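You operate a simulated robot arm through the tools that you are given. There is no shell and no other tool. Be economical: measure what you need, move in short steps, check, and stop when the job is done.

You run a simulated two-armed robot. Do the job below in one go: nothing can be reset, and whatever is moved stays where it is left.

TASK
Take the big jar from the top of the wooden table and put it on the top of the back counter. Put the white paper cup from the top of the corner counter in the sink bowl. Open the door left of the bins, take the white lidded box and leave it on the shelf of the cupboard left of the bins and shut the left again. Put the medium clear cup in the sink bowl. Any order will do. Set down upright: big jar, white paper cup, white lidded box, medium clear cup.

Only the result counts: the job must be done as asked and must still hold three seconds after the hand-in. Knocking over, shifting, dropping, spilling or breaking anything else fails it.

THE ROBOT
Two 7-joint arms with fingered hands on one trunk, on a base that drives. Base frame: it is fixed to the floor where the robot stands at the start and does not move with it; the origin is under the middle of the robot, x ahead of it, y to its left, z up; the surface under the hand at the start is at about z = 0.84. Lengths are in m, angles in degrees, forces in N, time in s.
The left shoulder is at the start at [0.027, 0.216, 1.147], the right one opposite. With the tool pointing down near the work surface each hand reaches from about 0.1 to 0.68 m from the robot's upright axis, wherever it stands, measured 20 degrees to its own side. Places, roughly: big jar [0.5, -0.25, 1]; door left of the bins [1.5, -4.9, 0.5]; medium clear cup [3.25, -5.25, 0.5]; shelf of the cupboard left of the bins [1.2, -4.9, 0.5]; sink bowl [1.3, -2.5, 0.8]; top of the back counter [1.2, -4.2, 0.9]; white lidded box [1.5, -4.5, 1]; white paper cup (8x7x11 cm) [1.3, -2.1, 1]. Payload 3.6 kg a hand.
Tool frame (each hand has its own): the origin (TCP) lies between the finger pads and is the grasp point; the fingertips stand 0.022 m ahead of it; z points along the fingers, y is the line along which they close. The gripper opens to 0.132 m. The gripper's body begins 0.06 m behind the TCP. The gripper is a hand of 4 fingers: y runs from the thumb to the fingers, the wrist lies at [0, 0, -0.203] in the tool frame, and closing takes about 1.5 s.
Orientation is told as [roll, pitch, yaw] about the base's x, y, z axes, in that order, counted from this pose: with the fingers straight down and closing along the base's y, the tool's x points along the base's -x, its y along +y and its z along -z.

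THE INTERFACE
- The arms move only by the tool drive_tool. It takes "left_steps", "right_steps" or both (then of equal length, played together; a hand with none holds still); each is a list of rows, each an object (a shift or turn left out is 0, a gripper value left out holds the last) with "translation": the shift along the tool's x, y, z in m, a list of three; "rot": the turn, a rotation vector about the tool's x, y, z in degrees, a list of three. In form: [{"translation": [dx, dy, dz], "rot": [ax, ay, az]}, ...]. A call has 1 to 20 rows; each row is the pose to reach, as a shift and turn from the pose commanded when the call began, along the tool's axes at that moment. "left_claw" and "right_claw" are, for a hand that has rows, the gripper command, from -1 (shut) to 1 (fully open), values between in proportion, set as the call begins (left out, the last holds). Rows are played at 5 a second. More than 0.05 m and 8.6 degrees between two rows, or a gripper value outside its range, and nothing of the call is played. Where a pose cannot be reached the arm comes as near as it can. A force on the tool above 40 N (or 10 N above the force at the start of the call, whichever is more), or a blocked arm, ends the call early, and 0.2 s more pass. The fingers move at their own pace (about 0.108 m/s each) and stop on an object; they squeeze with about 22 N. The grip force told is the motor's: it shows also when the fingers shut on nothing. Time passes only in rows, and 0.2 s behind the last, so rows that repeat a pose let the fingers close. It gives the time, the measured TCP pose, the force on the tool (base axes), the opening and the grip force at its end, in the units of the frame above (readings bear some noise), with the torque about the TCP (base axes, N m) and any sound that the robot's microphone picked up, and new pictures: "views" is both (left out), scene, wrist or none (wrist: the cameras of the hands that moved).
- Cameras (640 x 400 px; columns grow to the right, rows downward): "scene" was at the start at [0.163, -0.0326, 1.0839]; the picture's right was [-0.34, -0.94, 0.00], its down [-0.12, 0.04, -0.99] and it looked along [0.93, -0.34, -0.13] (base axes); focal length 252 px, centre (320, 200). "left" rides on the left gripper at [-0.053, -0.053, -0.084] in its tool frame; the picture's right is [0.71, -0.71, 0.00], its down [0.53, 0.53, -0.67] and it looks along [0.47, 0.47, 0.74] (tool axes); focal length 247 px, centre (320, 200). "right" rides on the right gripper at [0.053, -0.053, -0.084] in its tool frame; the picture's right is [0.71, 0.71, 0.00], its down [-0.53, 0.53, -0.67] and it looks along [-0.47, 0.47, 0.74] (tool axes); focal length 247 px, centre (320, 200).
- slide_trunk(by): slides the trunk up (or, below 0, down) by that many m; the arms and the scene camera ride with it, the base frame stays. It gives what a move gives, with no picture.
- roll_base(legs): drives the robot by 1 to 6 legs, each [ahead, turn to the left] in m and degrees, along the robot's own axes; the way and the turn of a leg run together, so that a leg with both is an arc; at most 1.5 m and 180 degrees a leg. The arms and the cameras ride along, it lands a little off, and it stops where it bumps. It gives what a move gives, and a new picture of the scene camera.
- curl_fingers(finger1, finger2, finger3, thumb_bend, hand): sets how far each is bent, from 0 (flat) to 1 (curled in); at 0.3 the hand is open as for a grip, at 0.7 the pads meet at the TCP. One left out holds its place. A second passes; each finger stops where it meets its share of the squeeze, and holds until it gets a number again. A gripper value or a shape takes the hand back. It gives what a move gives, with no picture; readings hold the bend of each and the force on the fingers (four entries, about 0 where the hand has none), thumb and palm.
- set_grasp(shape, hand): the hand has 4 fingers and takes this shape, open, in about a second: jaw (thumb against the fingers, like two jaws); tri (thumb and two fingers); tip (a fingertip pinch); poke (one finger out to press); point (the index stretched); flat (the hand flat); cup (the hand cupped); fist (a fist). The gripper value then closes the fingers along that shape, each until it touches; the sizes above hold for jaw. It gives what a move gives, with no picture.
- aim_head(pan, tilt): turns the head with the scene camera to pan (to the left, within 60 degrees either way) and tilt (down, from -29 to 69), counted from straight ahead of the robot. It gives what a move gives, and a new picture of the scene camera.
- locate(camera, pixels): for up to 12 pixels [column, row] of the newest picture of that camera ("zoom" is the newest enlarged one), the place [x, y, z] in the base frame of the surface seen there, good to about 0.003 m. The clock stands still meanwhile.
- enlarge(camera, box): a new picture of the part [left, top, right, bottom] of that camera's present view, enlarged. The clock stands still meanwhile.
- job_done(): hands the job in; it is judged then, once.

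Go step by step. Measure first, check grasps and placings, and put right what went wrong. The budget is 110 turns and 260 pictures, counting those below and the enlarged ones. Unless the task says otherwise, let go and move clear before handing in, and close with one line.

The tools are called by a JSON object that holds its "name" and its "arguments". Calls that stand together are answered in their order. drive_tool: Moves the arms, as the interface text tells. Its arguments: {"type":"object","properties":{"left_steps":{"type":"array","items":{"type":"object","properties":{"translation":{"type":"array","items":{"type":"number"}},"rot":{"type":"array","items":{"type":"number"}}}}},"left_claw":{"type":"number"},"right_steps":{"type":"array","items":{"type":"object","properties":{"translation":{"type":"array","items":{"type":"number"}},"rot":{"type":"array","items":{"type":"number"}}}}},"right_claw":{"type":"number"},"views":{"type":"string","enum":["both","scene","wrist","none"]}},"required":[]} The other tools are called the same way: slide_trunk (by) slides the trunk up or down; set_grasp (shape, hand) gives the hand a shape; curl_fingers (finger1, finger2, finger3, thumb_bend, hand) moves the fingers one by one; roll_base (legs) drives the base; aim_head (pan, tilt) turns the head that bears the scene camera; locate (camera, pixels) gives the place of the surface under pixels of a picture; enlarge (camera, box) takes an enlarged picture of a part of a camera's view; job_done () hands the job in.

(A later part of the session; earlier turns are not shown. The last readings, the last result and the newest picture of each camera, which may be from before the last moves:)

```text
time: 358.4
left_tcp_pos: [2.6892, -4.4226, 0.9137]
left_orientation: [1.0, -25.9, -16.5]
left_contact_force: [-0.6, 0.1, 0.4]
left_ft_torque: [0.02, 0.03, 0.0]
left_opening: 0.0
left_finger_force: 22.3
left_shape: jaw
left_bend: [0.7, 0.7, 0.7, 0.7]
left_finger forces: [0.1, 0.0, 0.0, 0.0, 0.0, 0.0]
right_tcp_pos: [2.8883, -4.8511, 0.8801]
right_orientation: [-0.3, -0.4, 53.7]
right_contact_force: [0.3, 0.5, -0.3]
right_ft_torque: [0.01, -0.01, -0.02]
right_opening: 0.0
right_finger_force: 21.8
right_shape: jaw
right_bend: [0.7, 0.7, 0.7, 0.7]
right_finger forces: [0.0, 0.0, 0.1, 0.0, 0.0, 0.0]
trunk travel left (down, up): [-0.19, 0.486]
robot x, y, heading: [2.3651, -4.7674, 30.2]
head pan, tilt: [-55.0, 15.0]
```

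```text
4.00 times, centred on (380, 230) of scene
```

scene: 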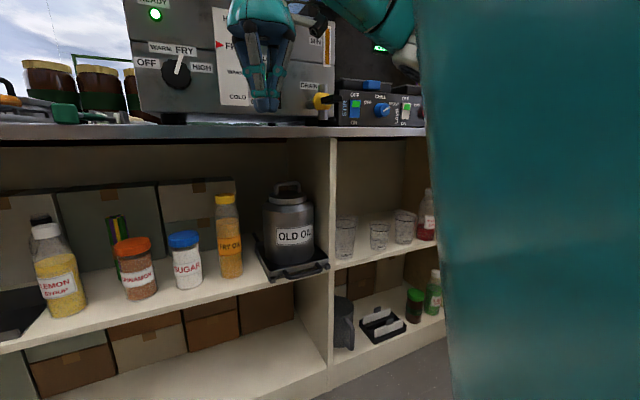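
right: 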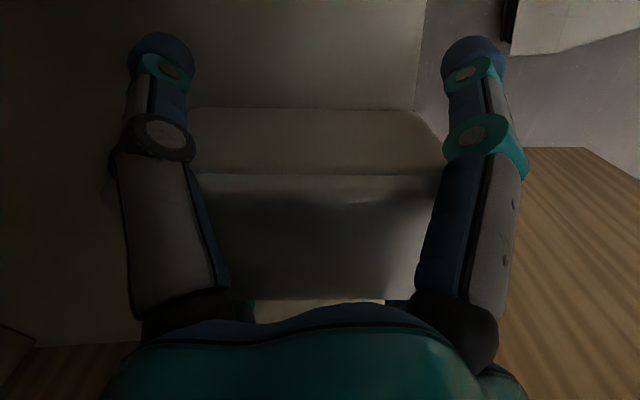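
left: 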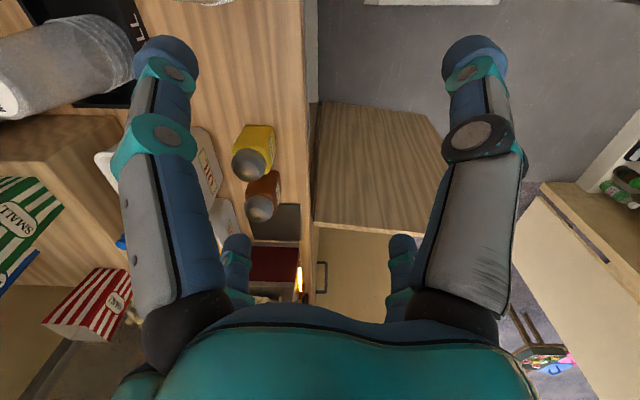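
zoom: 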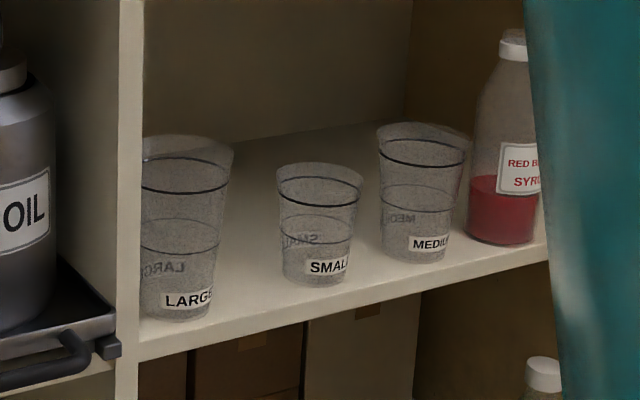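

The MEDIUM cup is the right one (px 404), near [3.18,-5.40], between SMALL and the syrup bottle. I turn to face it (azimuth about -38°) and lower the trunk.

{"name": "roll_base", "arguments": {"legs": [[0, -33]]}}

{"name": "slide_trunk", "arguments": {"by": -0.15}}

{"name": "roll_base", "arguments": {"legs": [[0.05, -33]]}}

{"name": "aim_head", "arguments": {"pan": -8, "tilt": 15}}

```text
time: 360.2
left_tcp_pos: [2.8151, -4.5933, 0.94]
left_orientation: [3.3, -29.7, -42.5]
left_contact_force: [-0.5, 0.6, -0.4]
left_ft_torque: [-0.06, -0.03, -0.01]
left_opening: 0.0001
left_finger_force: 22.0
left_shape: jaw
left_bend: [0.7, 0.7, 0.7, 0.69]
left_finger forces: [0.0, 0.0, 0.0, 0.0, 0.1, 0.0]
right_tcp_pos: [2.7944, -5.0814, 0.8826]
right_orientation: [-0.3, -0.6, 26.1]
right_contact_force: [-0.5, -0.3, -0.6]
right_ft_torque: [-0.04, -0.06, -0.02]
right_opening: 0.0001
right_finger_force: 22.2
right_shape: jaw
right_bend: [0.7, 0.7, 0.7, 0.7]
right_finger forces: [0.0, 0.0, 0.0, 0.1, 0.0, 0.0]
trunk travel left (down, up): [-0.19, 0.486]
robot x, y, heading: [2.3661, -4.7459, 2.2]
head pan, tilt: [-55.0, 15.0]
stopped in leg 1: the robot was blocked; the commanded pose is now the measured one
```

scene: 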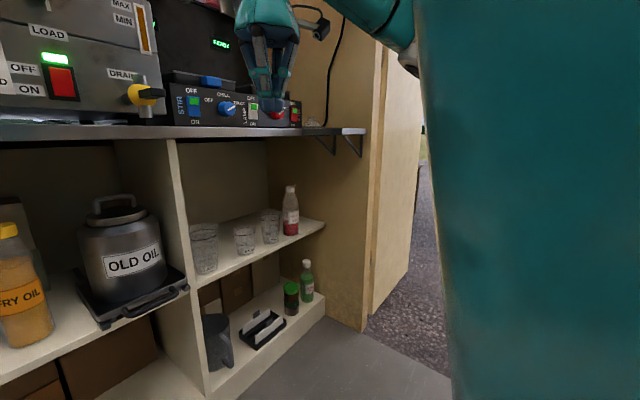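

```text
time: 362.0
left_tcp_pos: [2.8163, -4.5942, 0.7914]
left_orientation: [3.2, -29.9, -42.5]
left_contact_force: [-0.4, 0.0, 0.6]
left_ft_torque: [-0.03, -0.01, -0.02]
left_opening: 0.0
left_finger_force: 22.5
left_shape: jaw
left_bend: [0.7, 0.7, 0.7, 0.69]
left_finger forces: [0.1, 0.1, 0.0, 0.1, 0.0, 0.0]
right_tcp_pos: [2.7935, -5.0808, 0.7324]
right_orientation: [-0.3, -0.4, 26.1]
right_contact_force: [-0.5, 0.1, 1.4]
right_ft_torque: [0.02, 0.02, 0.01]
right_opening: 0.0
right_finger_force: 21.2
right_shape: jaw
right_bend: [0.7, 0.7, 0.7, 0.7]
right_finger forces: [0.0, 0.0, 0.1, 0.0, 0.0, 0.0]
trunk travel left (down, up): [-0.04, 0.636]
robot x, y, heading: [2.3676, -4.7463, 2.3]
head pan, tilt: [-55.0, 15.0]
```

```text
time: 364.4
left_tcp_pos: [2.8753, -4.8708, 0.7916]
left_orientation: [2.9, -30.0, -74.9]
left_contact_force: [-0.8, -0.2, 0.3]
left_ft_torque: [0.01, -0.01, 0.04]
left_opening: 0.0001
left_finger_force: 22.2
left_shape: jaw
left_bend: [0.7, 0.7, 0.7, 0.69]
left_finger forces: [0.0, 0.0, 0.0, 0.0, 0.0, 0.0]
right_tcp_pos: [2.5951, -5.2692, 0.7316]
right_orientation: [-0.3, -0.5, -6.2]
right_contact_force: [-0.4, 0.1, -0.2]
right_ft_torque: [0.0, 0.01, 0.06]
right_opening: 0.0
right_finger_force: 21.7
right_shape: jaw
right_bend: [0.7, 0.7, 0.7, 0.7]
right_finger forces: [0.0, 0.0, 0.0, 0.0, 0.0, 0.1]
trunk travel left (down, up): [-0.04, 0.636]
robot x, y, heading: [2.427, -4.7316, -30.5]
head pan, tilt: [-55.0, 15.0]
stopped in leg 1: the robot was blocked; the commanded pose is now the measured one
```

scene: 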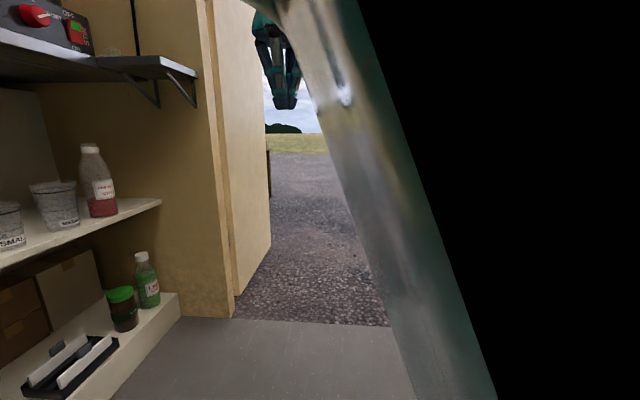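

```text
time: 365.6
left_tcp_pos: [2.8734, -4.8701, 0.7923]
left_orientation: [3.1, -30.0, -74.9]
left_contact_force: [0.0, 0.5, 0.1]
left_ft_torque: [-0.02, 0.05, -0.01]
left_opening: 0.0
left_finger_force: 22.2
left_shape: jaw
left_bend: [0.7, 0.7, 0.7, 0.69]
left_finger forces: [0.0, 0.0, 0.0, 0.0, 0.1, 0.0]
right_tcp_pos: [2.5939, -5.2695, 0.7324]
right_orientation: [-0.4, -0.6, -6.3]
right_contact_force: [0.2, 0.3, -0.1]
right_ft_torque: [-0.02, 0.04, 0.01]
right_opening: 0.0001
right_finger_force: 21.7
right_shape: jaw
right_bend: [0.7, 0.7, 0.7, 0.7]
right_finger forces: [0.0, 0.0, 0.1, 0.1, 0.0, 0.1]
trunk travel left (down, up): [-0.04, 0.636]
robot x, y, heading: [2.428, -4.7355, -30.4]
head pan, tilt: [-8.0, 15.0]
```

scene: 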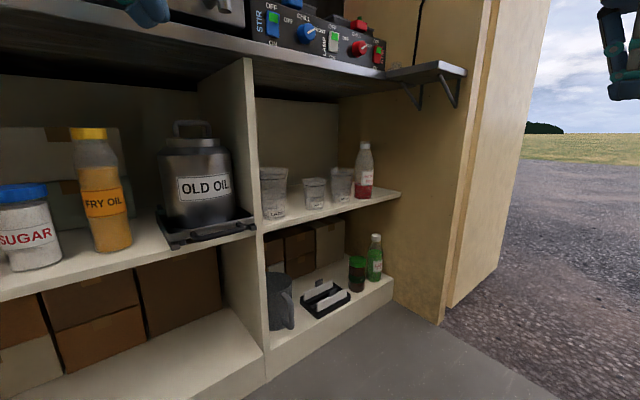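

{"name": "locate", "arguments": {"camera": "scene", "pixels": [[341, 190], [332, 175], [351, 175], [341, 198], [315, 195], [306, 190], [323, 185], [364, 190], [356, 190], [373, 190], [365, 145], [330, 75]]}}

{"name": "enlarge", "arguments": {"camera": "scene", "box": [250, 130, 410, 230]}}

```text
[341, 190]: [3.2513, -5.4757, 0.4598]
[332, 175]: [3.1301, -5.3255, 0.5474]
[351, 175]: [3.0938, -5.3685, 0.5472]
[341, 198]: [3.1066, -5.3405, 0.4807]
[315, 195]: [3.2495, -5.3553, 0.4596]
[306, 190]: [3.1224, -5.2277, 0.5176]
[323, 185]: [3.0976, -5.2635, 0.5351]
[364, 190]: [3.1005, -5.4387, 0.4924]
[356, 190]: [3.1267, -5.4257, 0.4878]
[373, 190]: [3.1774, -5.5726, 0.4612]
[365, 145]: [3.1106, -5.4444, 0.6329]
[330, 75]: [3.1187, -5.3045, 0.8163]
```

```text
4.00 times, centred on (330, 180) of scene
```

zoom: 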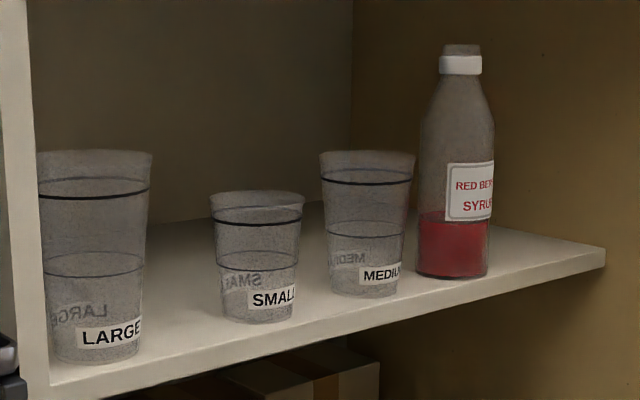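

The MEDIUM cup stands at about [3.127,-5.36], close to the shelf edge, with ~6 cm to the bottle. I retract the left hand, move nearer and set the right hand's roll for a diagonal four-digit grasp.

{"name": "drive_tool", "arguments": {"left_steps": [{"translation": [0.02, -0.028, -0.023]}, {"translation": [0.04, -0.056, -0.046]}, {"translation": [0.06, -0.084, -0.069]}, {"translation": [0.08, -0.112, -0.092]}, {"translation": [0.097, -0.138, -0.114]}, {"translation": [0.097, -0.138, -0.114]}], "right_steps": [{"rot": [0, 0, -8.2]}, {"rot": [0, 0, -16.4]}, {"rot": [0, 0, -24.6]}, {"rot": [0, 0, -32.8]}, {"rot": [0, 0, -41]}, {"rot": [0, 0, -49]}], "right_claw": 1, "views": "none"}}

{"name": "roll_base", "arguments": {"legs": [[0, -8], [0.24, 0]]}}

{"name": "drive_tool", "arguments": {"right_steps": [{"rot": [5.8, -5.8, 0]}, {"rot": [11.6, -11.6, 0]}, {"rot": [17.4, -17.4, 0]}, {"rot": [23.2, -23.2, 0]}, {"rot": [29, -29, 0]}, {"rot": [35.3, -35.3, 0]}, {"rot": [35.3, -35.3, 0]}], "views": "none"}}

```text
time: 367.0
left_tcp_pos: [2.6997, -4.7746, 0.8387]
left_orientation: [3.1, -30.0, -75.0]
left_contact_force: [0.4, -0.2, -0.2]
left_ft_torque: [0.0, 0.0, 0.03]
left_opening: 0.0
left_finger_force: 22.0
left_shape: jaw
left_bend: [0.7, 0.7, 0.7, 0.69]
left_finger forces: [0.0, 0.0, 0.0, 0.0, 0.0, 0.1]
right_tcp_pos: [2.5944, -5.2685, 0.7314]
right_orientation: [-0.7, -0.2, 42.8]
right_contact_force: [-0.2, 0.6, 1.3]
right_ft_torque: [0.01, 0.0, -0.01]
right_opening: 0.1319
right_finger_force: 0.1
right_shape: jaw
right_bend: [0.3, 0.3, 0.3, 0.3]
right_finger forces: [0.0, 0.0, 0.1, 0.0, 0.0, 0.1]
trunk travel left (down, up): [-0.04, 0.636]
robot x, y, heading: [2.4265, -4.7331, -30.3]
head pan, tilt: [-8.0, 15.0]
```

```text
time: 368.8
left_tcp_pos: [2.7603, -4.8671, 0.8417]
left_orientation: [3.6, -30.6, -83.2]
left_contact_force: [-0.6, 0.0, 0.5]
left_ft_torque: [-0.01, -0.03, -0.01]
left_opening: 0.0
left_finger_force: 21.7
left_shape: jaw
left_bend: [0.7, 0.7, 0.7, 0.69]
left_finger forces: [0.0, 0.1, 0.0, 0.1, 0.0, 0.0]
right_tcp_pos: [2.5874, -5.3411, 0.7374]
right_orientation: [-1.3, -0.2, 34.9]
right_contact_force: [-1.4, -0.6, 0.3]
right_ft_torque: [-0.04, -0.06, -0.01]
right_opening: 0.132
right_finger_force: 0.0
right_shape: jaw
right_bend: [0.3, 0.3, 0.3, 0.3]
right_finger forces: [0.1, 0.0, 0.1, 0.0, 0.0, 0.0]
trunk travel left (down, up): [-0.04, 0.636]
robot x, y, heading: [2.504, -4.786, -40.3]
head pan, tilt: [-8.0, 15.0]
stopped in leg 2: the robot was blocked; the commanded pose is now the measured one
```

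scene: 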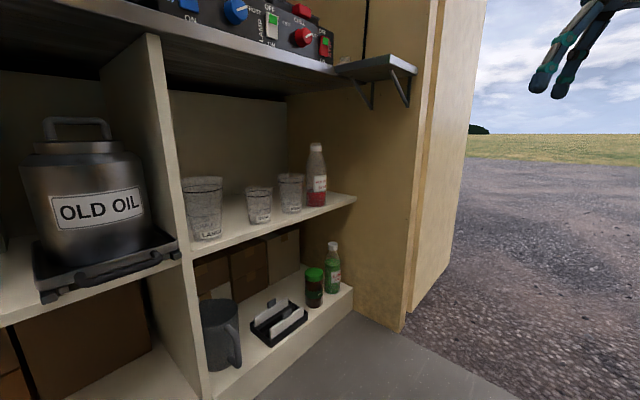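

```text
refused: row 6 steps farther than a row can; nothing moved
```

The base stopped short again. I creep forward and swing the hand, pitching 50°, toward a pre-grasp 12 cm before the cup.

{"name": "roll_base", "arguments": {"legs": [[0.12, 0]]}}

{"name": "drive_tool", "arguments": {"right_steps": [{"translation": [-0.03, -0.013, 0.012], "rot": [3.2, -3.2, 0]}, {"translation": [-0.06, -0.026, 0.024], "rot": [6.4, -6.4, 0]}, {"translation": [-0.09, -0.039, 0.036], "rot": [9.6, -9.6, 0]}, {"translation": [-0.12, -0.052, 0.048], "rot": [12.8, -12.8, 0]}, {"translation": [-0.15, -0.065, 0.06], "rot": [16, -16, 0]}, {"translation": [-0.18, -0.078, 0.072], "rot": [19.2, -19.2, 0]}, {"translation": [-0.21, -0.091, 0.084], "rot": [22.4, -22.4, 0]}, {"translation": [-0.24, -0.104, 0.096], "rot": [25.6, -25.6, 0]}, {"translation": [-0.27, -0.117, 0.108], "rot": [28.8, -28.8, 0]}, {"translation": [-0.3, -0.13, 0.12], "rot": [32, -32, 0]}, {"translation": [-0.33, -0.14, 0.132], "rot": [35.3, -35.3, 0]}, {"translation": [-0.33, -0.14, 0.132], "rot": [35.3, -35.3, 0]}], "views": "wrist"}}

{"name": "curl_fingers", "arguments": {"hand": "right", "finger1": 0.38, "finger2": 0.38, "finger3": 0.38, "thumb_bend": 0.38}}

{"name": "locate", "arguments": {"camera": "right", "pixels": [[320, 60], [320, 90], [320, 120], [280, 80], [360, 80], [320, 30], [240, 60], [400, 60]]}}

```text
time: 370.0
left_tcp_pos: [2.8537, -4.9463, 0.8403]
left_orientation: [3.5, -30.2, -82.9]
left_contact_force: [0.3, -0.2, 0.5]
left_ft_torque: [0.01, -0.01, 0.02]
left_opening: 0.0
left_finger_force: 22.2
left_shape: jaw
left_bend: [0.7, 0.7, 0.7, 0.69]
left_finger forces: [0.0, 0.0, 0.0, 0.0, 0.0, 0.0]
right_tcp_pos: [2.6819, -5.4216, 0.7367]
right_orientation: [-1.1, 0.0, 35.0]
right_contact_force: [0.5, -0.1, 0.7]
right_ft_torque: [0.0, 0.02, 0.05]
right_opening: 0.1319
right_finger_force: 0.1
right_shape: jaw
right_bend: [0.3, 0.3, 0.3, 0.3]
right_finger forces: [0.0, 0.0, 0.0, 0.1, 0.0, 0.1]
trunk travel left (down, up): [-0.04, 0.636]
robot x, y, heading: [2.596, -4.8672, -40.4]
head pan, tilt: [-8.0, 15.0]
```

scene: 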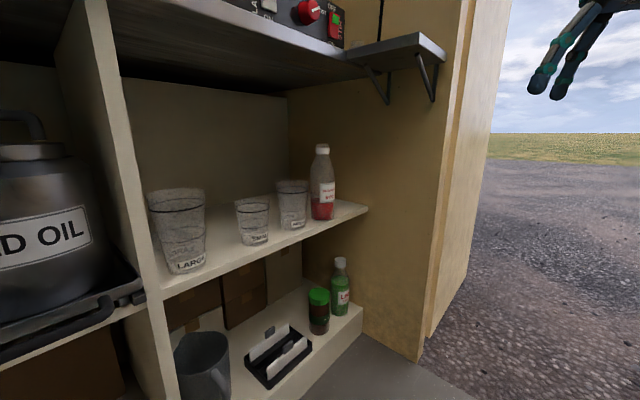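

```text
time: 372.6
left_tcp_pos: [2.855, -4.9457, 0.8392]
left_orientation: [3.3, -30.2, -83.0]
left_contact_force: [0.4, -0.6, -0.5]
left_ft_torque: [0.01, 0.0, 0.03]
left_opening: 0.0001
left_finger_force: 22.7
left_shape: jaw
left_bend: [0.7, 0.7, 0.7, 0.69]
left_finger forces: [0.1, 0.0, 0.0, 0.0, 0.0, 0.0]
right_tcp_pos: [3.0341, -5.348, 0.6086]
right_orientation: [-41.3, -32.7, 47.8]
right_contact_force: [-0.1, 0.5, -0.9]
right_ft_torque: [0.03, -0.01, 0.04]
right_opening: 0.1319
right_finger_force: 0.0
right_shape: jaw
right_bend: [0.3, 0.3, 0.3, 0.3]
right_finger forces: [0.0, 0.0, 0.0, 0.1, 0.0, 0.0]
trunk travel left (down, up): [-0.04, 0.636]
robot x, y, heading: [2.597, -4.8655, -40.2]
head pan, tilt: [-8.0, 15.0]
```

right: 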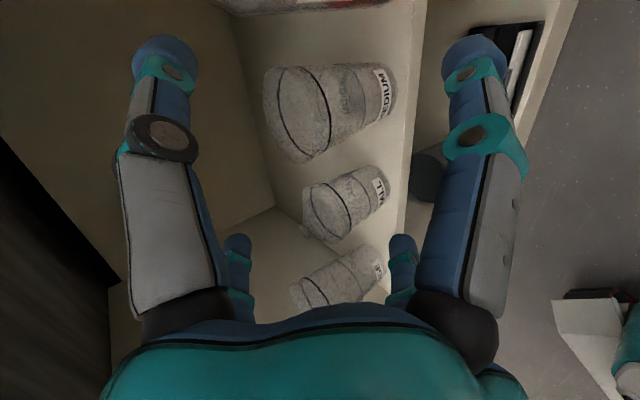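

```text
time: 373.6
left_tcp_pos: [2.8544, -4.9461, 0.8396]
left_orientation: [3.3, -30.2, -82.9]
left_contact_force: [-0.7, 0.3, -0.5]
left_ft_torque: [0.0, 0.02, 0.02]
left_opening: 0.0
left_finger_force: 22.1
left_shape: jaw
left_bend: [0.7, 0.7, 0.7, 0.69]
left_finger forces: [0.0, 0.0, 0.0, 0.0, 0.0, 0.1]
right_tcp_pos: [3.0334, -5.3462, 0.6084]
right_orientation: [-41.2, -32.7, 47.9]
right_contact_force: [-0.2, -1.2, 0.4]
right_ft_torque: [0.0, 0.01, -0.03]
right_opening: 0.0697
right_finger_force: 0.1
right_shape: fingers
right_bend: [0.38, 0.38, 0.38, 0.38]
right_finger forces: [0.0, 0.1, 0.0, 0.0, 0.0, 0.1]
trunk travel left (down, up): [-0.04, 0.636]
robot x, y, heading: [2.5992, -4.8634, -40.6]
head pan, tilt: [-8.0, 15.0]
```

```text
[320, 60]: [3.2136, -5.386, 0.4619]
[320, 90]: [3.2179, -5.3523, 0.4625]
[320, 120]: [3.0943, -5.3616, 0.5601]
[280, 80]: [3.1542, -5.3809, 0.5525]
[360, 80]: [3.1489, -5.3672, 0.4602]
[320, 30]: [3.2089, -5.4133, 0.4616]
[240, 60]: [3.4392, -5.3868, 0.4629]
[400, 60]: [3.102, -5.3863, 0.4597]
```

Pre-grasp is on axis: advancing 0.124 m along the fingers brings the TCP onto the MEDIUM cup. I widen slightly, advance, close, and draw it out along the same line.

{"name": "curl_fingers", "arguments": {"hand": "right", "finger1": 0.32, "finger2": 0.32, "finger3": 0.32, "thumb_bend": 0.32}}

{"name": "drive_tool", "arguments": {"right_steps": [{"translation": [0, 0, 0.025]}, {"translation": [0, 0, 0.05]}, {"translation": [0, 0, 0.075]}, {"translation": [0, 0, 0.1]}, {"translation": [0, 0, 0.122]}, {"translation": [0, 0, 0.122]}], "views": "none"}}

{"name": "drive_tool", "arguments": {"right_steps": [{}, {}, {}, {}, {}, {}, {}, {}], "right_claw": -1, "views": "wrist"}}

{"name": "drive_tool", "arguments": {"right_steps": [{"translation": [0, 0, -0.02]}, {"translation": [0, 0, -0.05]}, {"translation": [0, 0, -0.08]}, {"translation": [0, 0, -0.12]}, {"translation": [0, 0, -0.16]}, {"translation": [0, 0, -0.2]}, {"translation": [0, 0, -0.2]}], "views": "both"}}

```text
time: 374.6
left_tcp_pos: [2.8535, -4.9464, 0.8393]
left_orientation: [3.4, -30.3, -82.9]
left_contact_force: [-0.1, 0.2, -0.4]
left_ft_torque: [-0.02, -0.02, 0.0]
left_opening: 0.0
left_finger_force: 22.0
left_shape: jaw
left_bend: [0.7, 0.7, 0.7, 0.69]
left_finger forces: [0.0, 0.0, 0.0, 0.0, 0.0, 0.0]
right_tcp_pos: [3.0349, -5.3475, 0.6085]
right_orientation: [-41.2, -32.7, 47.8]
right_contact_force: [0.1, 0.4, 0.1]
right_ft_torque: [-0.01, 0.0, 0.0]
right_opening: 0.0831
right_finger_force: 0.2
right_shape: fingers
right_bend: [0.32, 0.32, 0.32, 0.32]
right_finger forces: [0.0, 0.0, 0.0, 0.0, 0.1, 0.0]
trunk travel left (down, up): [-0.04, 0.636]
robot x, y, heading: [2.5908, -4.867, -40.2]
head pan, tilt: [-8.0, 15.0]
```

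```text
time: 376.0
left_tcp_pos: [2.8544, -4.9466, 0.8406]
left_orientation: [3.5, -30.3, -82.9]
left_contact_force: [0.5, -0.2, -0.4]
left_ft_torque: [0.0, -0.01, -0.01]
left_opening: 0.0
left_finger_force: 21.5
left_shape: jaw
left_bend: [0.7, 0.7, 0.7, 0.69]
left_finger forces: [0.1, 0.0, 0.0, 0.1, 0.0, 0.0]
right_tcp_pos: [3.1273, -5.3657, 0.5313]
right_orientation: [-41.1, -32.7, 47.8]
right_contact_force: [0.3, 0.3, 0.2]
right_ft_torque: [-0.01, 0.0, -0.01]
right_opening: 0.0827
right_finger_force: 0.0
right_shape: fingers
right_bend: [0.32, 0.32, 0.32, 0.32]
right_finger forces: [0.1, 0.0, 0.0, 0.0, 0.0, 0.1]
trunk travel left (down, up): [-0.04, 0.636]
robot x, y, heading: [2.5968, -4.8693, -40.7]
head pan, tilt: [-8.0, 15.0]
```

```text
time: 377.8
left_tcp_pos: [2.8528, -4.9448, 0.8402]
left_orientation: [3.5, -30.2, -82.8]
left_contact_force: [0.1, -0.6, -0.5]
left_ft_torque: [0.0, -0.03, -0.02]
left_opening: 0.0
left_finger_force: 22.0
left_shape: jaw
left_bend: [0.7, 0.7, 0.7, 0.69]
left_finger forces: [0.1, 0.1, 0.0, 0.0, 0.0, 0.1]
right_tcp_pos: [3.1286, -5.3652, 0.5325]
right_orientation: [-41.3, -32.6, 47.8]
right_contact_force: [-1.5, -0.4, 4.8]
right_ft_torque: [0.06, 0.15, -0.01]
right_opening: 0.0683
right_finger_force: 22.1
right_shape: jaw
right_bend: [0.35, 0.34, 0.83, 0.56]
right_finger forces: [21.6, 21.6, 28.8, 0.0, 27.0, 0.0]
trunk travel left (down, up): [-0.04, 0.636]
robot x, y, heading: [2.5927, -4.8647, -40.4]
head pan, tilt: [-8.0, 15.0]
```

right: 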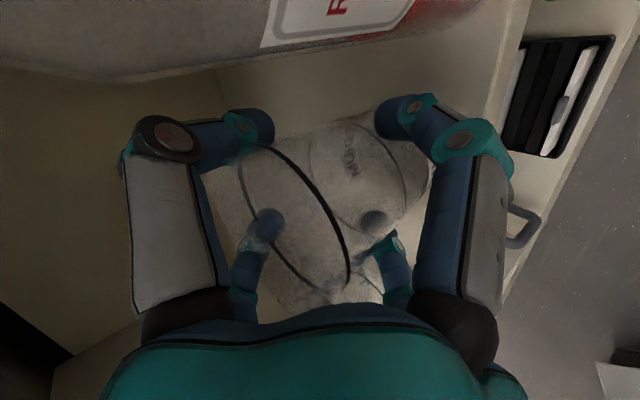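

```text
time: 379.4
left_tcp_pos: [2.854, -4.9452, 0.8398]
left_orientation: [3.4, -30.2, -82.9]
left_contact_force: [0.1, 0.0, 0.2]
left_ft_torque: [0.0, -0.03, 0.01]
left_opening: 0.0003
left_finger_force: 22.0
left_shape: jaw
left_bend: [0.7, 0.7, 0.7, 0.69]
left_finger forces: [0.1, 0.0, 0.1, 0.0, 0.0, 0.0]
right_tcp_pos: [2.9733, -5.3364, 0.6544]
right_orientation: [-41.2, -32.7, 47.8]
right_contact_force: [0.5, 0.5, -0.2]
right_ft_torque: [-0.01, -0.03, -0.01]
right_opening: 0.0681
right_finger_force: 21.7
right_shape: jaw
right_bend: [0.35, 0.34, 0.83, 0.56]
right_finger forces: [21.6, 21.6, 29.2, 0.0, 27.2, 0.1]
trunk travel left (down, up): [-0.04, 0.636]
robot x, y, heading: [2.594, -4.8621, -40.3]
head pan, tilt: [-8.0, 15.0]
```

scene: 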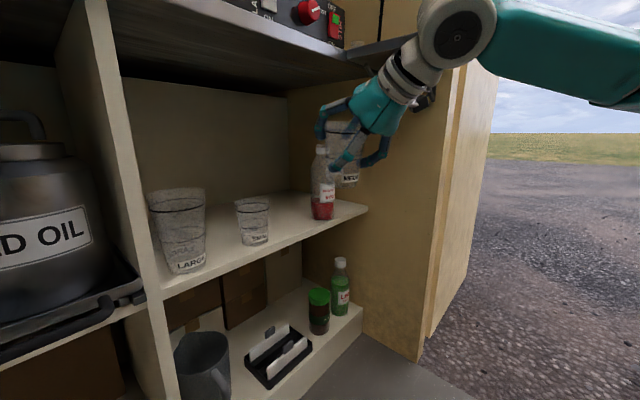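
right: 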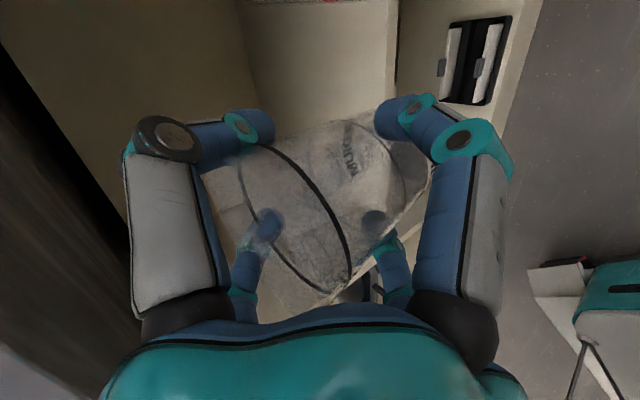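

The MEDIUM cup is held upright and clear. I raise the trunk and reverse in arcs out into the aisle.

{"name": "roll_base", "arguments": {"legs": [[-0.35, -22]]}}

{"name": "slide_trunk", "arguments": {"by": 0.4}}

{"name": "roll_base", "arguments": {"legs": [[-0.3, -27]]}}

```text
time: 381.7
left_tcp_pos: [2.591, -4.7701, 0.8404]
left_orientation: [3.4, -30.3, -105.4]
left_contact_force: [0.8, 0.4, -0.4]
left_ft_torque: [0.02, 0.01, -0.02]
left_opening: 0.0
left_finger_force: 22.1
left_shape: jaw
left_bend: [0.7, 0.7, 0.7, 0.69]
left_finger forces: [0.1, 0.1, 0.0, 0.1, 0.0, 0.0]
right_tcp_pos: [2.5547, -5.1766, 0.6555]
right_orientation: [-41.3, -32.8, 25.5]
right_contact_force: [-0.4, -0.7, -0.3]
right_ft_torque: [-0.02, 0.0, 0.03]
right_opening: 0.0677
right_finger_force: 22.4
right_shape: jaw
right_bend: [0.35, 0.34, 0.83, 0.56]
right_finger forces: [21.7, 21.6, 29.2, 0.1, 27.2, 0.1]
trunk travel left (down, up): [-0.04, 0.636]
robot x, y, heading: [2.3908, -4.599, -62.9]
head pan, tilt: [-8.0, 15.0]
```

scene: 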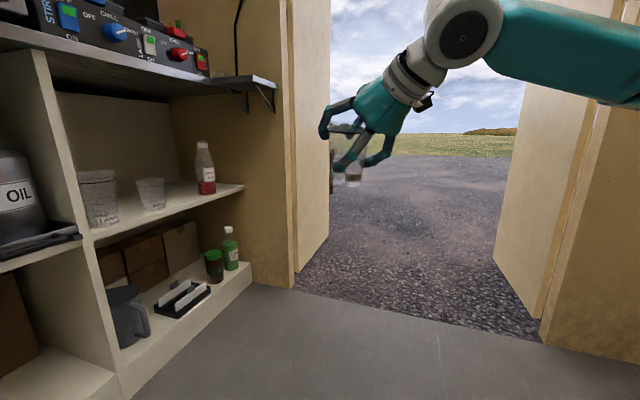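

```text
time: 385.5
left_tcp_pos: [2.593, -4.7703, 1.241]
left_orientation: [3.6, -30.3, -105.4]
left_contact_force: [0.6, -0.4, -1.3]
left_ft_torque: [0.0, 0.01, 0.0]
left_opening: 0.0
left_finger_force: 22.0
left_shape: jaw
left_bend: [0.7, 0.7, 0.7, 0.69]
left_finger forces: [0.0, 0.0, 0.0, 0.1, 0.0, 0.0]
right_tcp_pos: [2.5548, -5.1769, 1.055]
right_orientation: [-41.2, -32.6, 25.5]
right_contact_force: [-0.1, -0.3, 0.1]
right_ft_torque: [0.0, 0.02, 0.0]
right_opening: 0.0675
right_finger_force: 21.6
right_shape: jaw
right_bend: [0.35, 0.34, 0.83, 0.56]
right_finger forces: [22.2, 22.3, 28.6, 0.0, 27.3, 0.1]
trunk travel left (down, up): [-0.44, 0.236]
robot x, y, heading: [2.3894, -4.5959, -62.9]
head pan, tilt: [-8.0, 15.0]
```

```text
time: 386.8
left_tcp_pos: [2.5162, -4.6894, 1.2455]
left_orientation: [4.5, -30.8, -114.8]
left_contact_force: [-0.3, 2.0, 0.5]
left_ft_torque: [-0.04, -0.03, 0.03]
left_opening: 0.0002
left_finger_force: 21.7
left_shape: jaw
left_bend: [0.7, 0.7, 0.7, 0.69]
left_finger forces: [0.0, 0.1, 0.0, 0.0, 0.0, 0.0]
right_tcp_pos: [2.4135, -5.0873, 1.0598]
right_orientation: [-41.8, -32.8, 16.5]
right_contact_force: [0.5, 0.9, 1.0]
right_ft_torque: [-0.01, 0.01, 0.0]
right_opening: 0.0678
right_finger_force: 21.4
right_shape: jaw
right_bend: [0.35, 0.34, 0.83, 0.56]
right_finger forces: [22.3, 22.2, 28.6, 0.1, 27.3, 0.0]
trunk travel left (down, up): [-0.44, 0.236]
robot x, y, heading: [2.3546, -4.4931, -70.8]
head pan, tilt: [-8.0, 15.0]
stopped in leg 1: the robot was blocked; the commanded pose is now the measured one
```

scene: 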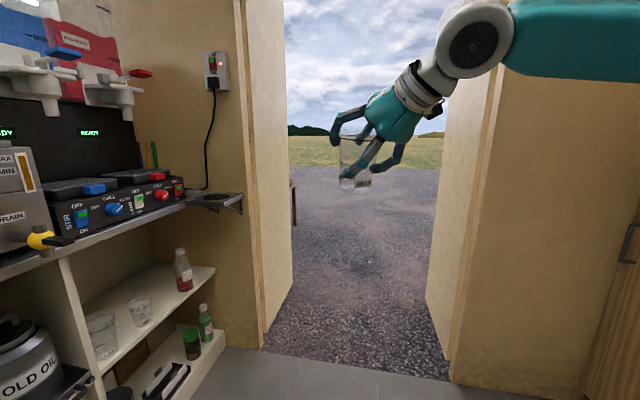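

Clear. I reverse north along the aisle to the sink and begin turning to face it.

{"name": "roll_base", "arguments": {"legs": [[-0.5, -19]]}}

{"name": "roll_base", "arguments": {"legs": [[-1.4, -4]]}}

{"name": "roll_base", "arguments": {"legs": [[0, -33]]}}

{"name": "roll_base", "arguments": {"legs": [[0, -33]]}}

{"name": "aim_head", "arguments": {"pan": -5, "tilt": 22}}

```text
time: 389.9
left_tcp_pos: [2.3633, -4.2552, 1.2511]
left_orientation: [2.9, -32.4, -132.7]
left_contact_force: [-0.3, -0.2, 0.2]
left_ft_torque: [0.02, -0.03, 0.03]
left_opening: 0.0
left_finger_force: 21.9
left_shape: jaw
left_bend: [0.7, 0.7, 0.7, 0.69]
left_finger forces: [0.1, 0.1, 0.0, 0.1, 0.1, 0.1]
right_tcp_pos: [2.131, -4.5894, 1.0568]
right_orientation: [-41.3, -32.8, -3.4]
right_contact_force: [-0.5, 0.5, -0.6]
right_ft_torque: [0.02, 0.02, 0.01]
right_opening: 0.0674
right_finger_force: 22.3
right_shape: jaw
right_bend: [0.35, 0.34, 0.83, 0.56]
right_finger forces: [22.3, 22.3, 28.5, 0.1, 27.1, 0.0]
trunk travel left (down, up): [-0.44, 0.236]
robot x, y, heading: [2.2723, -4.0001, -89.2]
head pan, tilt: [-8.0, 15.0]
stopped in leg 1: the robot was blocked; the commanded pose is now the measured one
```

scene: 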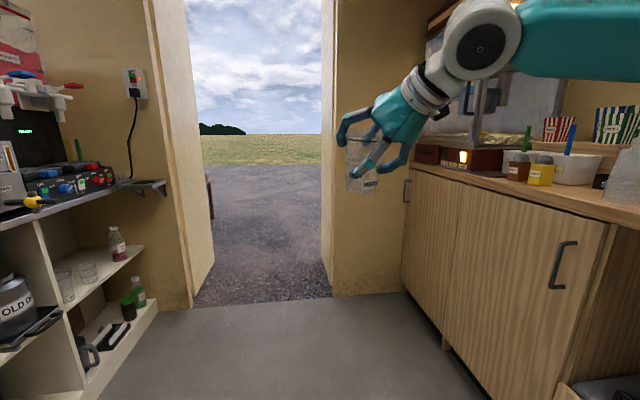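

```text
time: 396.9
left_tcp_pos: [2.38, -2.8544, 1.2504]
left_orientation: [2.8, -32.4, -137.1]
left_contact_force: [-0.2, 0.4, 0.5]
left_ft_torque: [0.0, -0.04, 0.01]
left_opening: 0.0
left_finger_force: 21.6
left_shape: jaw
left_bend: [0.7, 0.7, 0.7, 0.69]
left_finger forces: [0.0, 0.0, 0.1, 0.0, 0.0, 0.1]
right_tcp_pos: [2.1212, -3.1696, 1.0573]
right_orientation: [-41.4, -32.8, -7.9]
right_contact_force: [-0.1, -0.8, -0.3]
right_ft_torque: [0.02, 0.0, 0.0]
right_opening: 0.0673
right_finger_force: 21.7
right_shape: jaw
right_bend: [0.35, 0.34, 0.83, 0.56]
right_finger forces: [22.3, 22.3, 28.6, 0.0, 27.1, 0.0]
trunk travel left (down, up): [-0.44, 0.236]
robot x, y, heading: [2.3075, -2.5906, -94.0]
head pan, tilt: [-8.0, 15.0]
```

scene: 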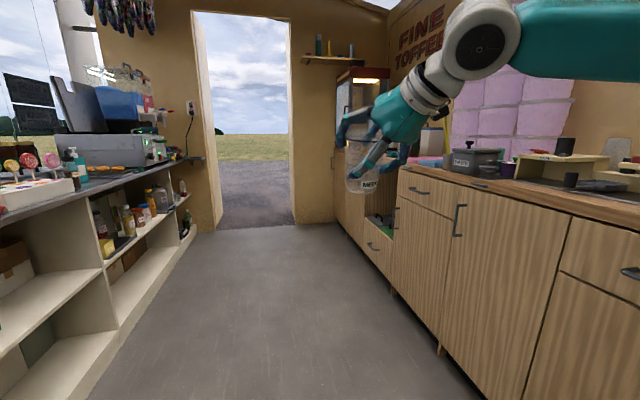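

```text
time: 398.1
left_tcp_pos: [2.3311, -2.8653, 1.2511]
left_orientation: [2.6, -32.4, -147.7]
left_contact_force: [-0.8, -0.4, 0.2]
left_ft_torque: [0.0, -0.03, 0.04]
left_opening: 0.0
left_finger_force: 22.0
left_shape: jaw
left_bend: [0.7, 0.7, 0.7, 0.69]
left_finger forces: [0.0, 0.0, 0.1, 0.0, 0.1, 0.0]
right_tcp_pos: [2.016, -3.124, 1.0583]
right_orientation: [-41.1, -32.9, -18.8]
right_contact_force: [-0.4, -0.3, 0.0]
right_ft_torque: [0.0, 0.0, 0.0]
right_opening: 0.0671
right_finger_force: 21.6
right_shape: jaw
right_bend: [0.35, 0.34, 0.83, 0.56]
right_finger forces: [22.5, 22.3, 28.7, 0.0, 27.2, 0.0]
trunk travel left (down, up): [-0.44, 0.236]
robot x, y, heading: [2.3159, -2.5936, -104.5]
head pan, tilt: [-8.0, 15.0]
stopped in leg 1: the robot was blocked; the commanded pose is now the measured one
```

scene: 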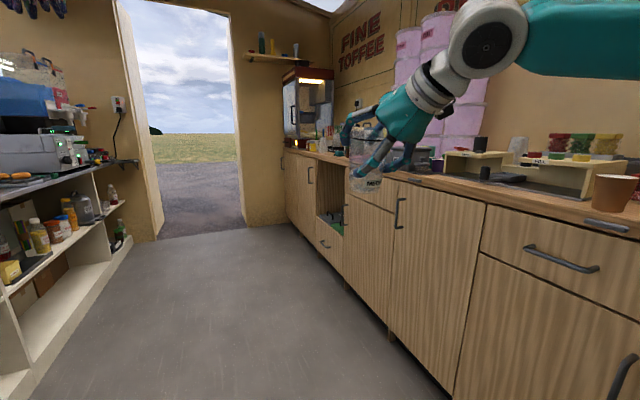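

```text
time: 399.3
left_tcp_pos: [2.2933, -2.8791, 1.2648]
left_orientation: [3.6, -35.0, -154.8]
left_contact_force: [0.3, 0.3, -0.1]
left_ft_torque: [0.01, 0.0, -0.01]
left_opening: 0.0
left_finger_force: 21.8
left_shape: jaw
left_bend: [0.7, 0.7, 0.7, 0.69]
left_finger forces: [0.0, 0.0, 0.1, 0.1, 0.0, 0.0]
right_tcp_pos: [1.9301, -3.0632, 1.0582]
right_orientation: [-41.2, -32.7, -29.2]
right_contact_force: [0.7, -0.2, -0.6]
right_ft_torque: [-0.05, -0.02, 0.0]
right_opening: 0.0668
right_finger_force: 21.9
right_shape: jaw
right_bend: [0.35, 0.34, 0.83, 0.56]
right_finger forces: [22.5, 22.4, 28.5, 0.0, 27.0, 0.1]
trunk travel left (down, up): [-0.44, 0.236]
robot x, y, heading: [2.3241, -2.5951, -114.7]
head pan, tilt: [-8.0, 15.0]
stopped in leg 1: the robot was blocked; the commanded pose is now the measured one
```

scene: 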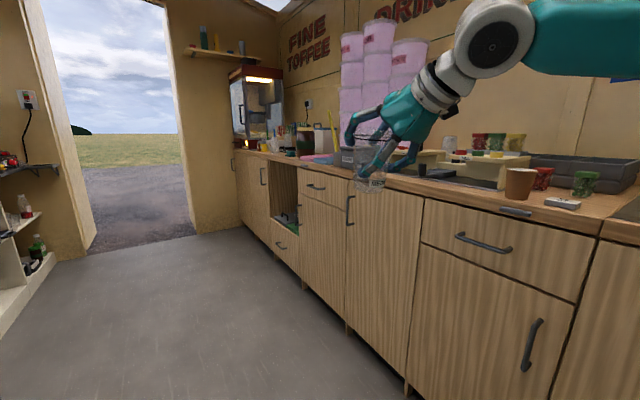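

```text
time: 400.0
left_tcp_pos: [2.2922, -2.8782, 1.2629]
left_orientation: [3.5, -34.9, -154.9]
left_contact_force: [-1.0, 0.0, -0.1]
left_ft_torque: [-0.02, -0.02, -0.02]
left_opening: 0.0
left_finger_force: 21.8
left_shape: jaw
left_bend: [0.7, 0.7, 0.7, 0.69]
left_finger forces: [0.0, 0.1, 0.1, 0.0, 0.1, 0.0]
right_tcp_pos: [1.9297, -3.0624, 1.0585]
right_orientation: [-41.3, -32.7, -29.4]
right_contact_force: [-0.9, 0.4, -0.3]
right_ft_torque: [-0.03, 0.04, 0.01]
right_opening: 0.0669
right_finger_force: 21.5
right_shape: jaw
right_bend: [0.35, 0.34, 0.83, 0.56]
right_finger forces: [22.4, 22.3, 28.5, 0.0, 27.0, 0.0]
trunk travel left (down, up): [-0.44, 0.236]
robot x, y, heading: [2.3261, -2.5949, -114.3]
head pan, tilt: [-5.0, 22.0]
```

scene: 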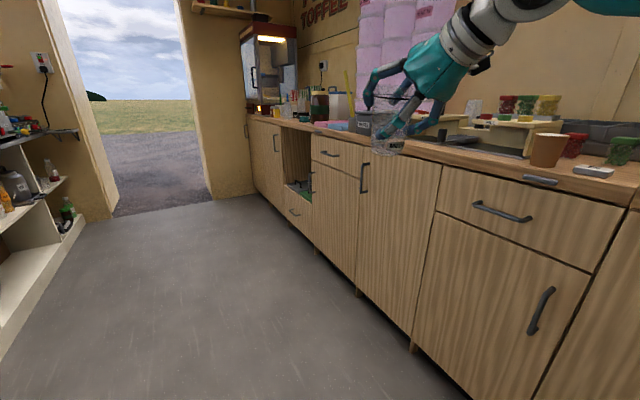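

The turns stop after ~10° here; I turn on with several small forward/backward arcs, then look at the sink.

{"name": "roll_base", "arguments": {"legs": [[-0.12, -18]]}}

{"name": "roll_base", "arguments": {"legs": [[0.12, -18]]}}

{"name": "roll_base", "arguments": {"legs": [[-0.12, -18]]}}

{"name": "roll_base", "arguments": {"legs": [[0.12, -15]]}}

{"name": "aim_head", "arguments": {"pan": -15, "tilt": 25}}

```text
time: 401.3
left_tcp_pos: [2.2798, -2.7803, 1.2628]
left_orientation: [-1.0, -35.2, -166.2]
left_contact_force: [0.8, -0.6, 0.2]
left_ft_torque: [-0.05, 0.01, 0.04]
left_opening: 0.0001
left_finger_force: 21.8
left_shape: jaw
left_bend: [0.7, 0.7, 0.7, 0.69]
left_finger forces: [0.0, 0.1, 0.0, 0.0, 0.0, 0.1]
right_tcp_pos: [1.8845, -2.8807, 1.0621]
right_orientation: [-41.5, -32.9, -42.2]
right_contact_force: [-1.0, 0.0, -0.1]
right_ft_torque: [0.03, -0.01, -0.02]
right_opening: 0.0669
right_finger_force: 22.2
right_shape: jaw
right_bend: [0.35, 0.34, 0.83, 0.56]
right_finger forces: [22.5, 22.3, 28.3, 0.0, 26.8, 0.1]
trunk travel left (down, up): [-0.44, 0.236]
robot x, y, heading: [2.3751, -2.5207, -125.9]
head pan, tilt: [-5.0, 22.0]
stopped in leg 1: the robot was blocked; the commanded pose is now the measured one
```

scene: 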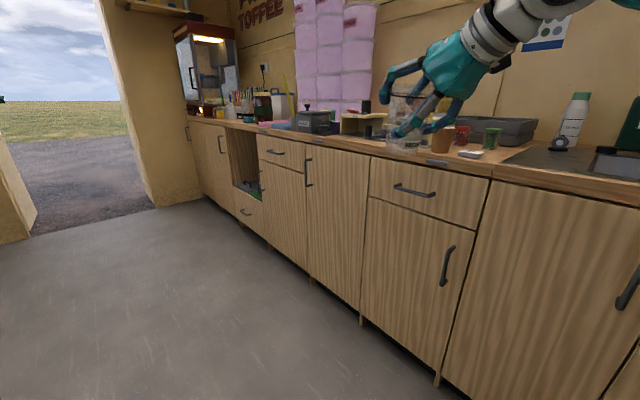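

```text
time: 402.7
left_tcp_pos: [2.1206, -2.8301, 1.2755]
left_orientation: [-2.6, -37.8, 177.9]
left_contact_force: [5.9, 14.9, 4.6]
left_ft_torque: [-0.99, 0.23, 0.64]
left_opening: 0.0
left_finger_force: 22.1
left_shape: jaw
left_bend: [0.7, 0.7, 0.7, 0.69]
left_finger forces: [0.1, 0.0, 0.1, 0.1, 0.0, 0.0]
right_tcp_pos: [1.7132, -2.8009, 1.0602]
right_orientation: [-41.3, -32.9, -60.0]
right_contact_force: [2.0, 1.4, 1.7]
right_ft_torque: [-0.02, 0.1, -0.05]
right_opening: 0.0669
right_finger_force: 22.5
right_shape: jaw
right_bend: [0.36, 0.34, 0.83, 0.56]
right_finger forces: [22.4, 22.3, 28.5, 0.0, 26.8, 0.0]
trunk travel left (down, up): [-0.44, 0.236]
robot x, y, heading: [2.2953, -2.6139, -143.6]
head pan, tilt: [-5.0, 22.0]
```

scene: 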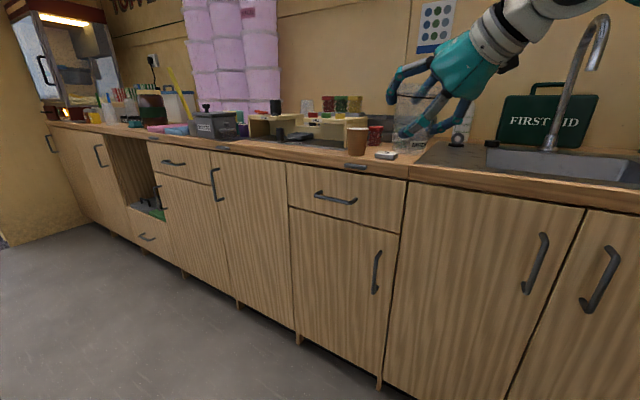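

```text
time: 404.1
left_tcp_pos: [2.1633, -2.719, 1.2752]
left_orientation: [-4.6, -38.1, 163.0]
left_contact_force: [-0.1, 18.2, -0.6]
left_ft_torque: [-0.76, -0.05, 0.55]
left_opening: 0.0
left_finger_force: 21.9
left_shape: jaw
left_bend: [0.7, 0.7, 0.7, 0.71]
left_finger forces: [0.1, 0.1, 0.0, 0.0, 0.0, 0.1]
right_tcp_pos: [1.7896, -2.5573, 1.061]
right_orientation: [-41.3, -32.9, -77.9]
right_contact_force: [-3.4, -1.5, -1.9]
right_ft_torque: [0.03, -0.1, 0.11]
right_opening: 0.0663
right_finger_force: 22.5
right_shape: jaw
right_bend: [0.36, 0.34, 0.83, 0.56]
right_finger forces: [22.4, 22.3, 28.2, 0.1, 26.6, 0.1]
trunk travel left (down, up): [-0.44, 0.236]
robot x, y, heading: [2.4018, -2.5623, -161.1]
head pan, tilt: [-5.0, 22.0]
```

scene: 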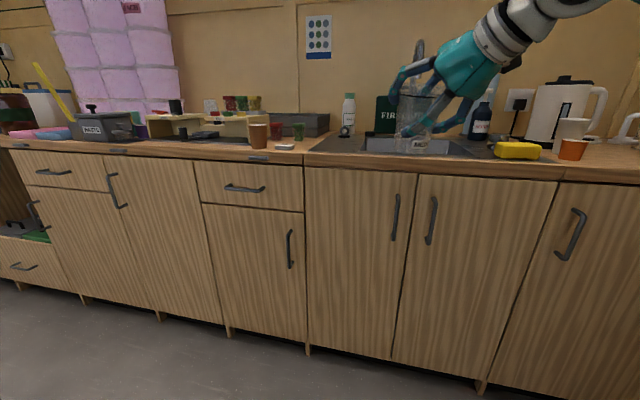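

```text
time: 404.9
left_tcp_pos: [2.1454, -2.7171, 1.2753]
left_orientation: [-5.0, -37.7, 162.1]
left_contact_force: [-0.4, -0.1, 0.1]
left_ft_torque: [-0.01, 0.01, 0.01]
left_opening: 0.0
left_finger_force: 21.9
left_shape: jaw
left_bend: [0.7, 0.7, 0.7, 0.71]
left_finger forces: [0.0, 0.0, 0.0, 0.0, 0.0, 0.0]
right_tcp_pos: [1.7763, -2.5464, 1.0601]
right_orientation: [-41.2, -32.9, -79.2]
right_contact_force: [0.3, 0.2, 0.4]
right_ft_torque: [0.01, -0.01, 0.0]
right_opening: 0.0664
right_finger_force: 22.1
right_shape: jaw
right_bend: [0.36, 0.34, 0.83, 0.56]
right_finger forces: [22.4, 22.2, 28.2, 0.1, 26.6, 0.0]
trunk travel left (down, up): [-0.44, 0.236]
robot x, y, heading: [2.3939, -2.5689, -162.4]
head pan, tilt: [-5.0, 22.0]
stopped in leg 1: the robot was blocked; the commanded pose is now the measured one
```

scene: 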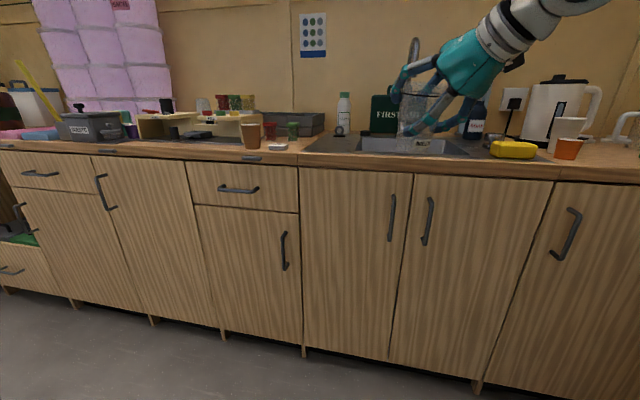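

```text
time: 405.6
left_tcp_pos: [2.1475, -2.7153, 1.2763]
left_orientation: [-4.8, -37.9, 161.9]
left_contact_force: [0.3, -0.3, 1.1]
left_ft_torque: [-0.05, 0.03, 0.0]
left_opening: 0.0
left_finger_force: 21.5
left_shape: jaw
left_bend: [0.7, 0.7, 0.7, 0.71]
left_finger forces: [0.1, 0.0, 0.0, 0.1, 0.0, 0.0]
right_tcp_pos: [1.7793, -2.5461, 1.0618]
right_orientation: [-41.4, -32.9, -79.0]
right_contact_force: [-0.4, 0.5, 0.9]
right_ft_torque: [0.02, 0.02, 0.03]
right_opening: 0.0663
right_finger_force: 21.7
right_shape: jaw
right_bend: [0.36, 0.34, 0.83, 0.56]
right_finger forces: [22.4, 22.2, 28.3, 0.0, 26.6, 0.1]
trunk travel left (down, up): [-0.44, 0.236]
robot x, y, heading: [2.3914, -2.5667, -162.5]
head pan, tilt: [-15.0, 25.0]
```

scene: 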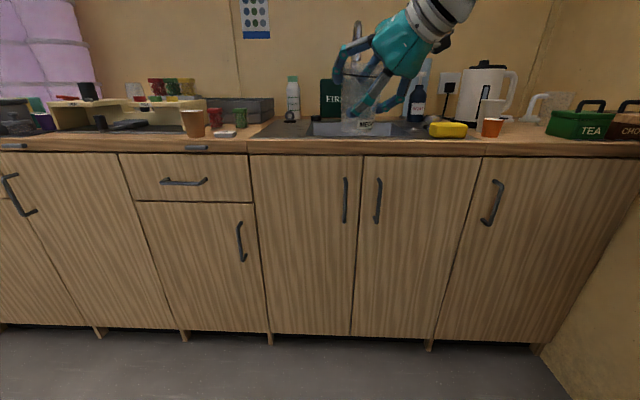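

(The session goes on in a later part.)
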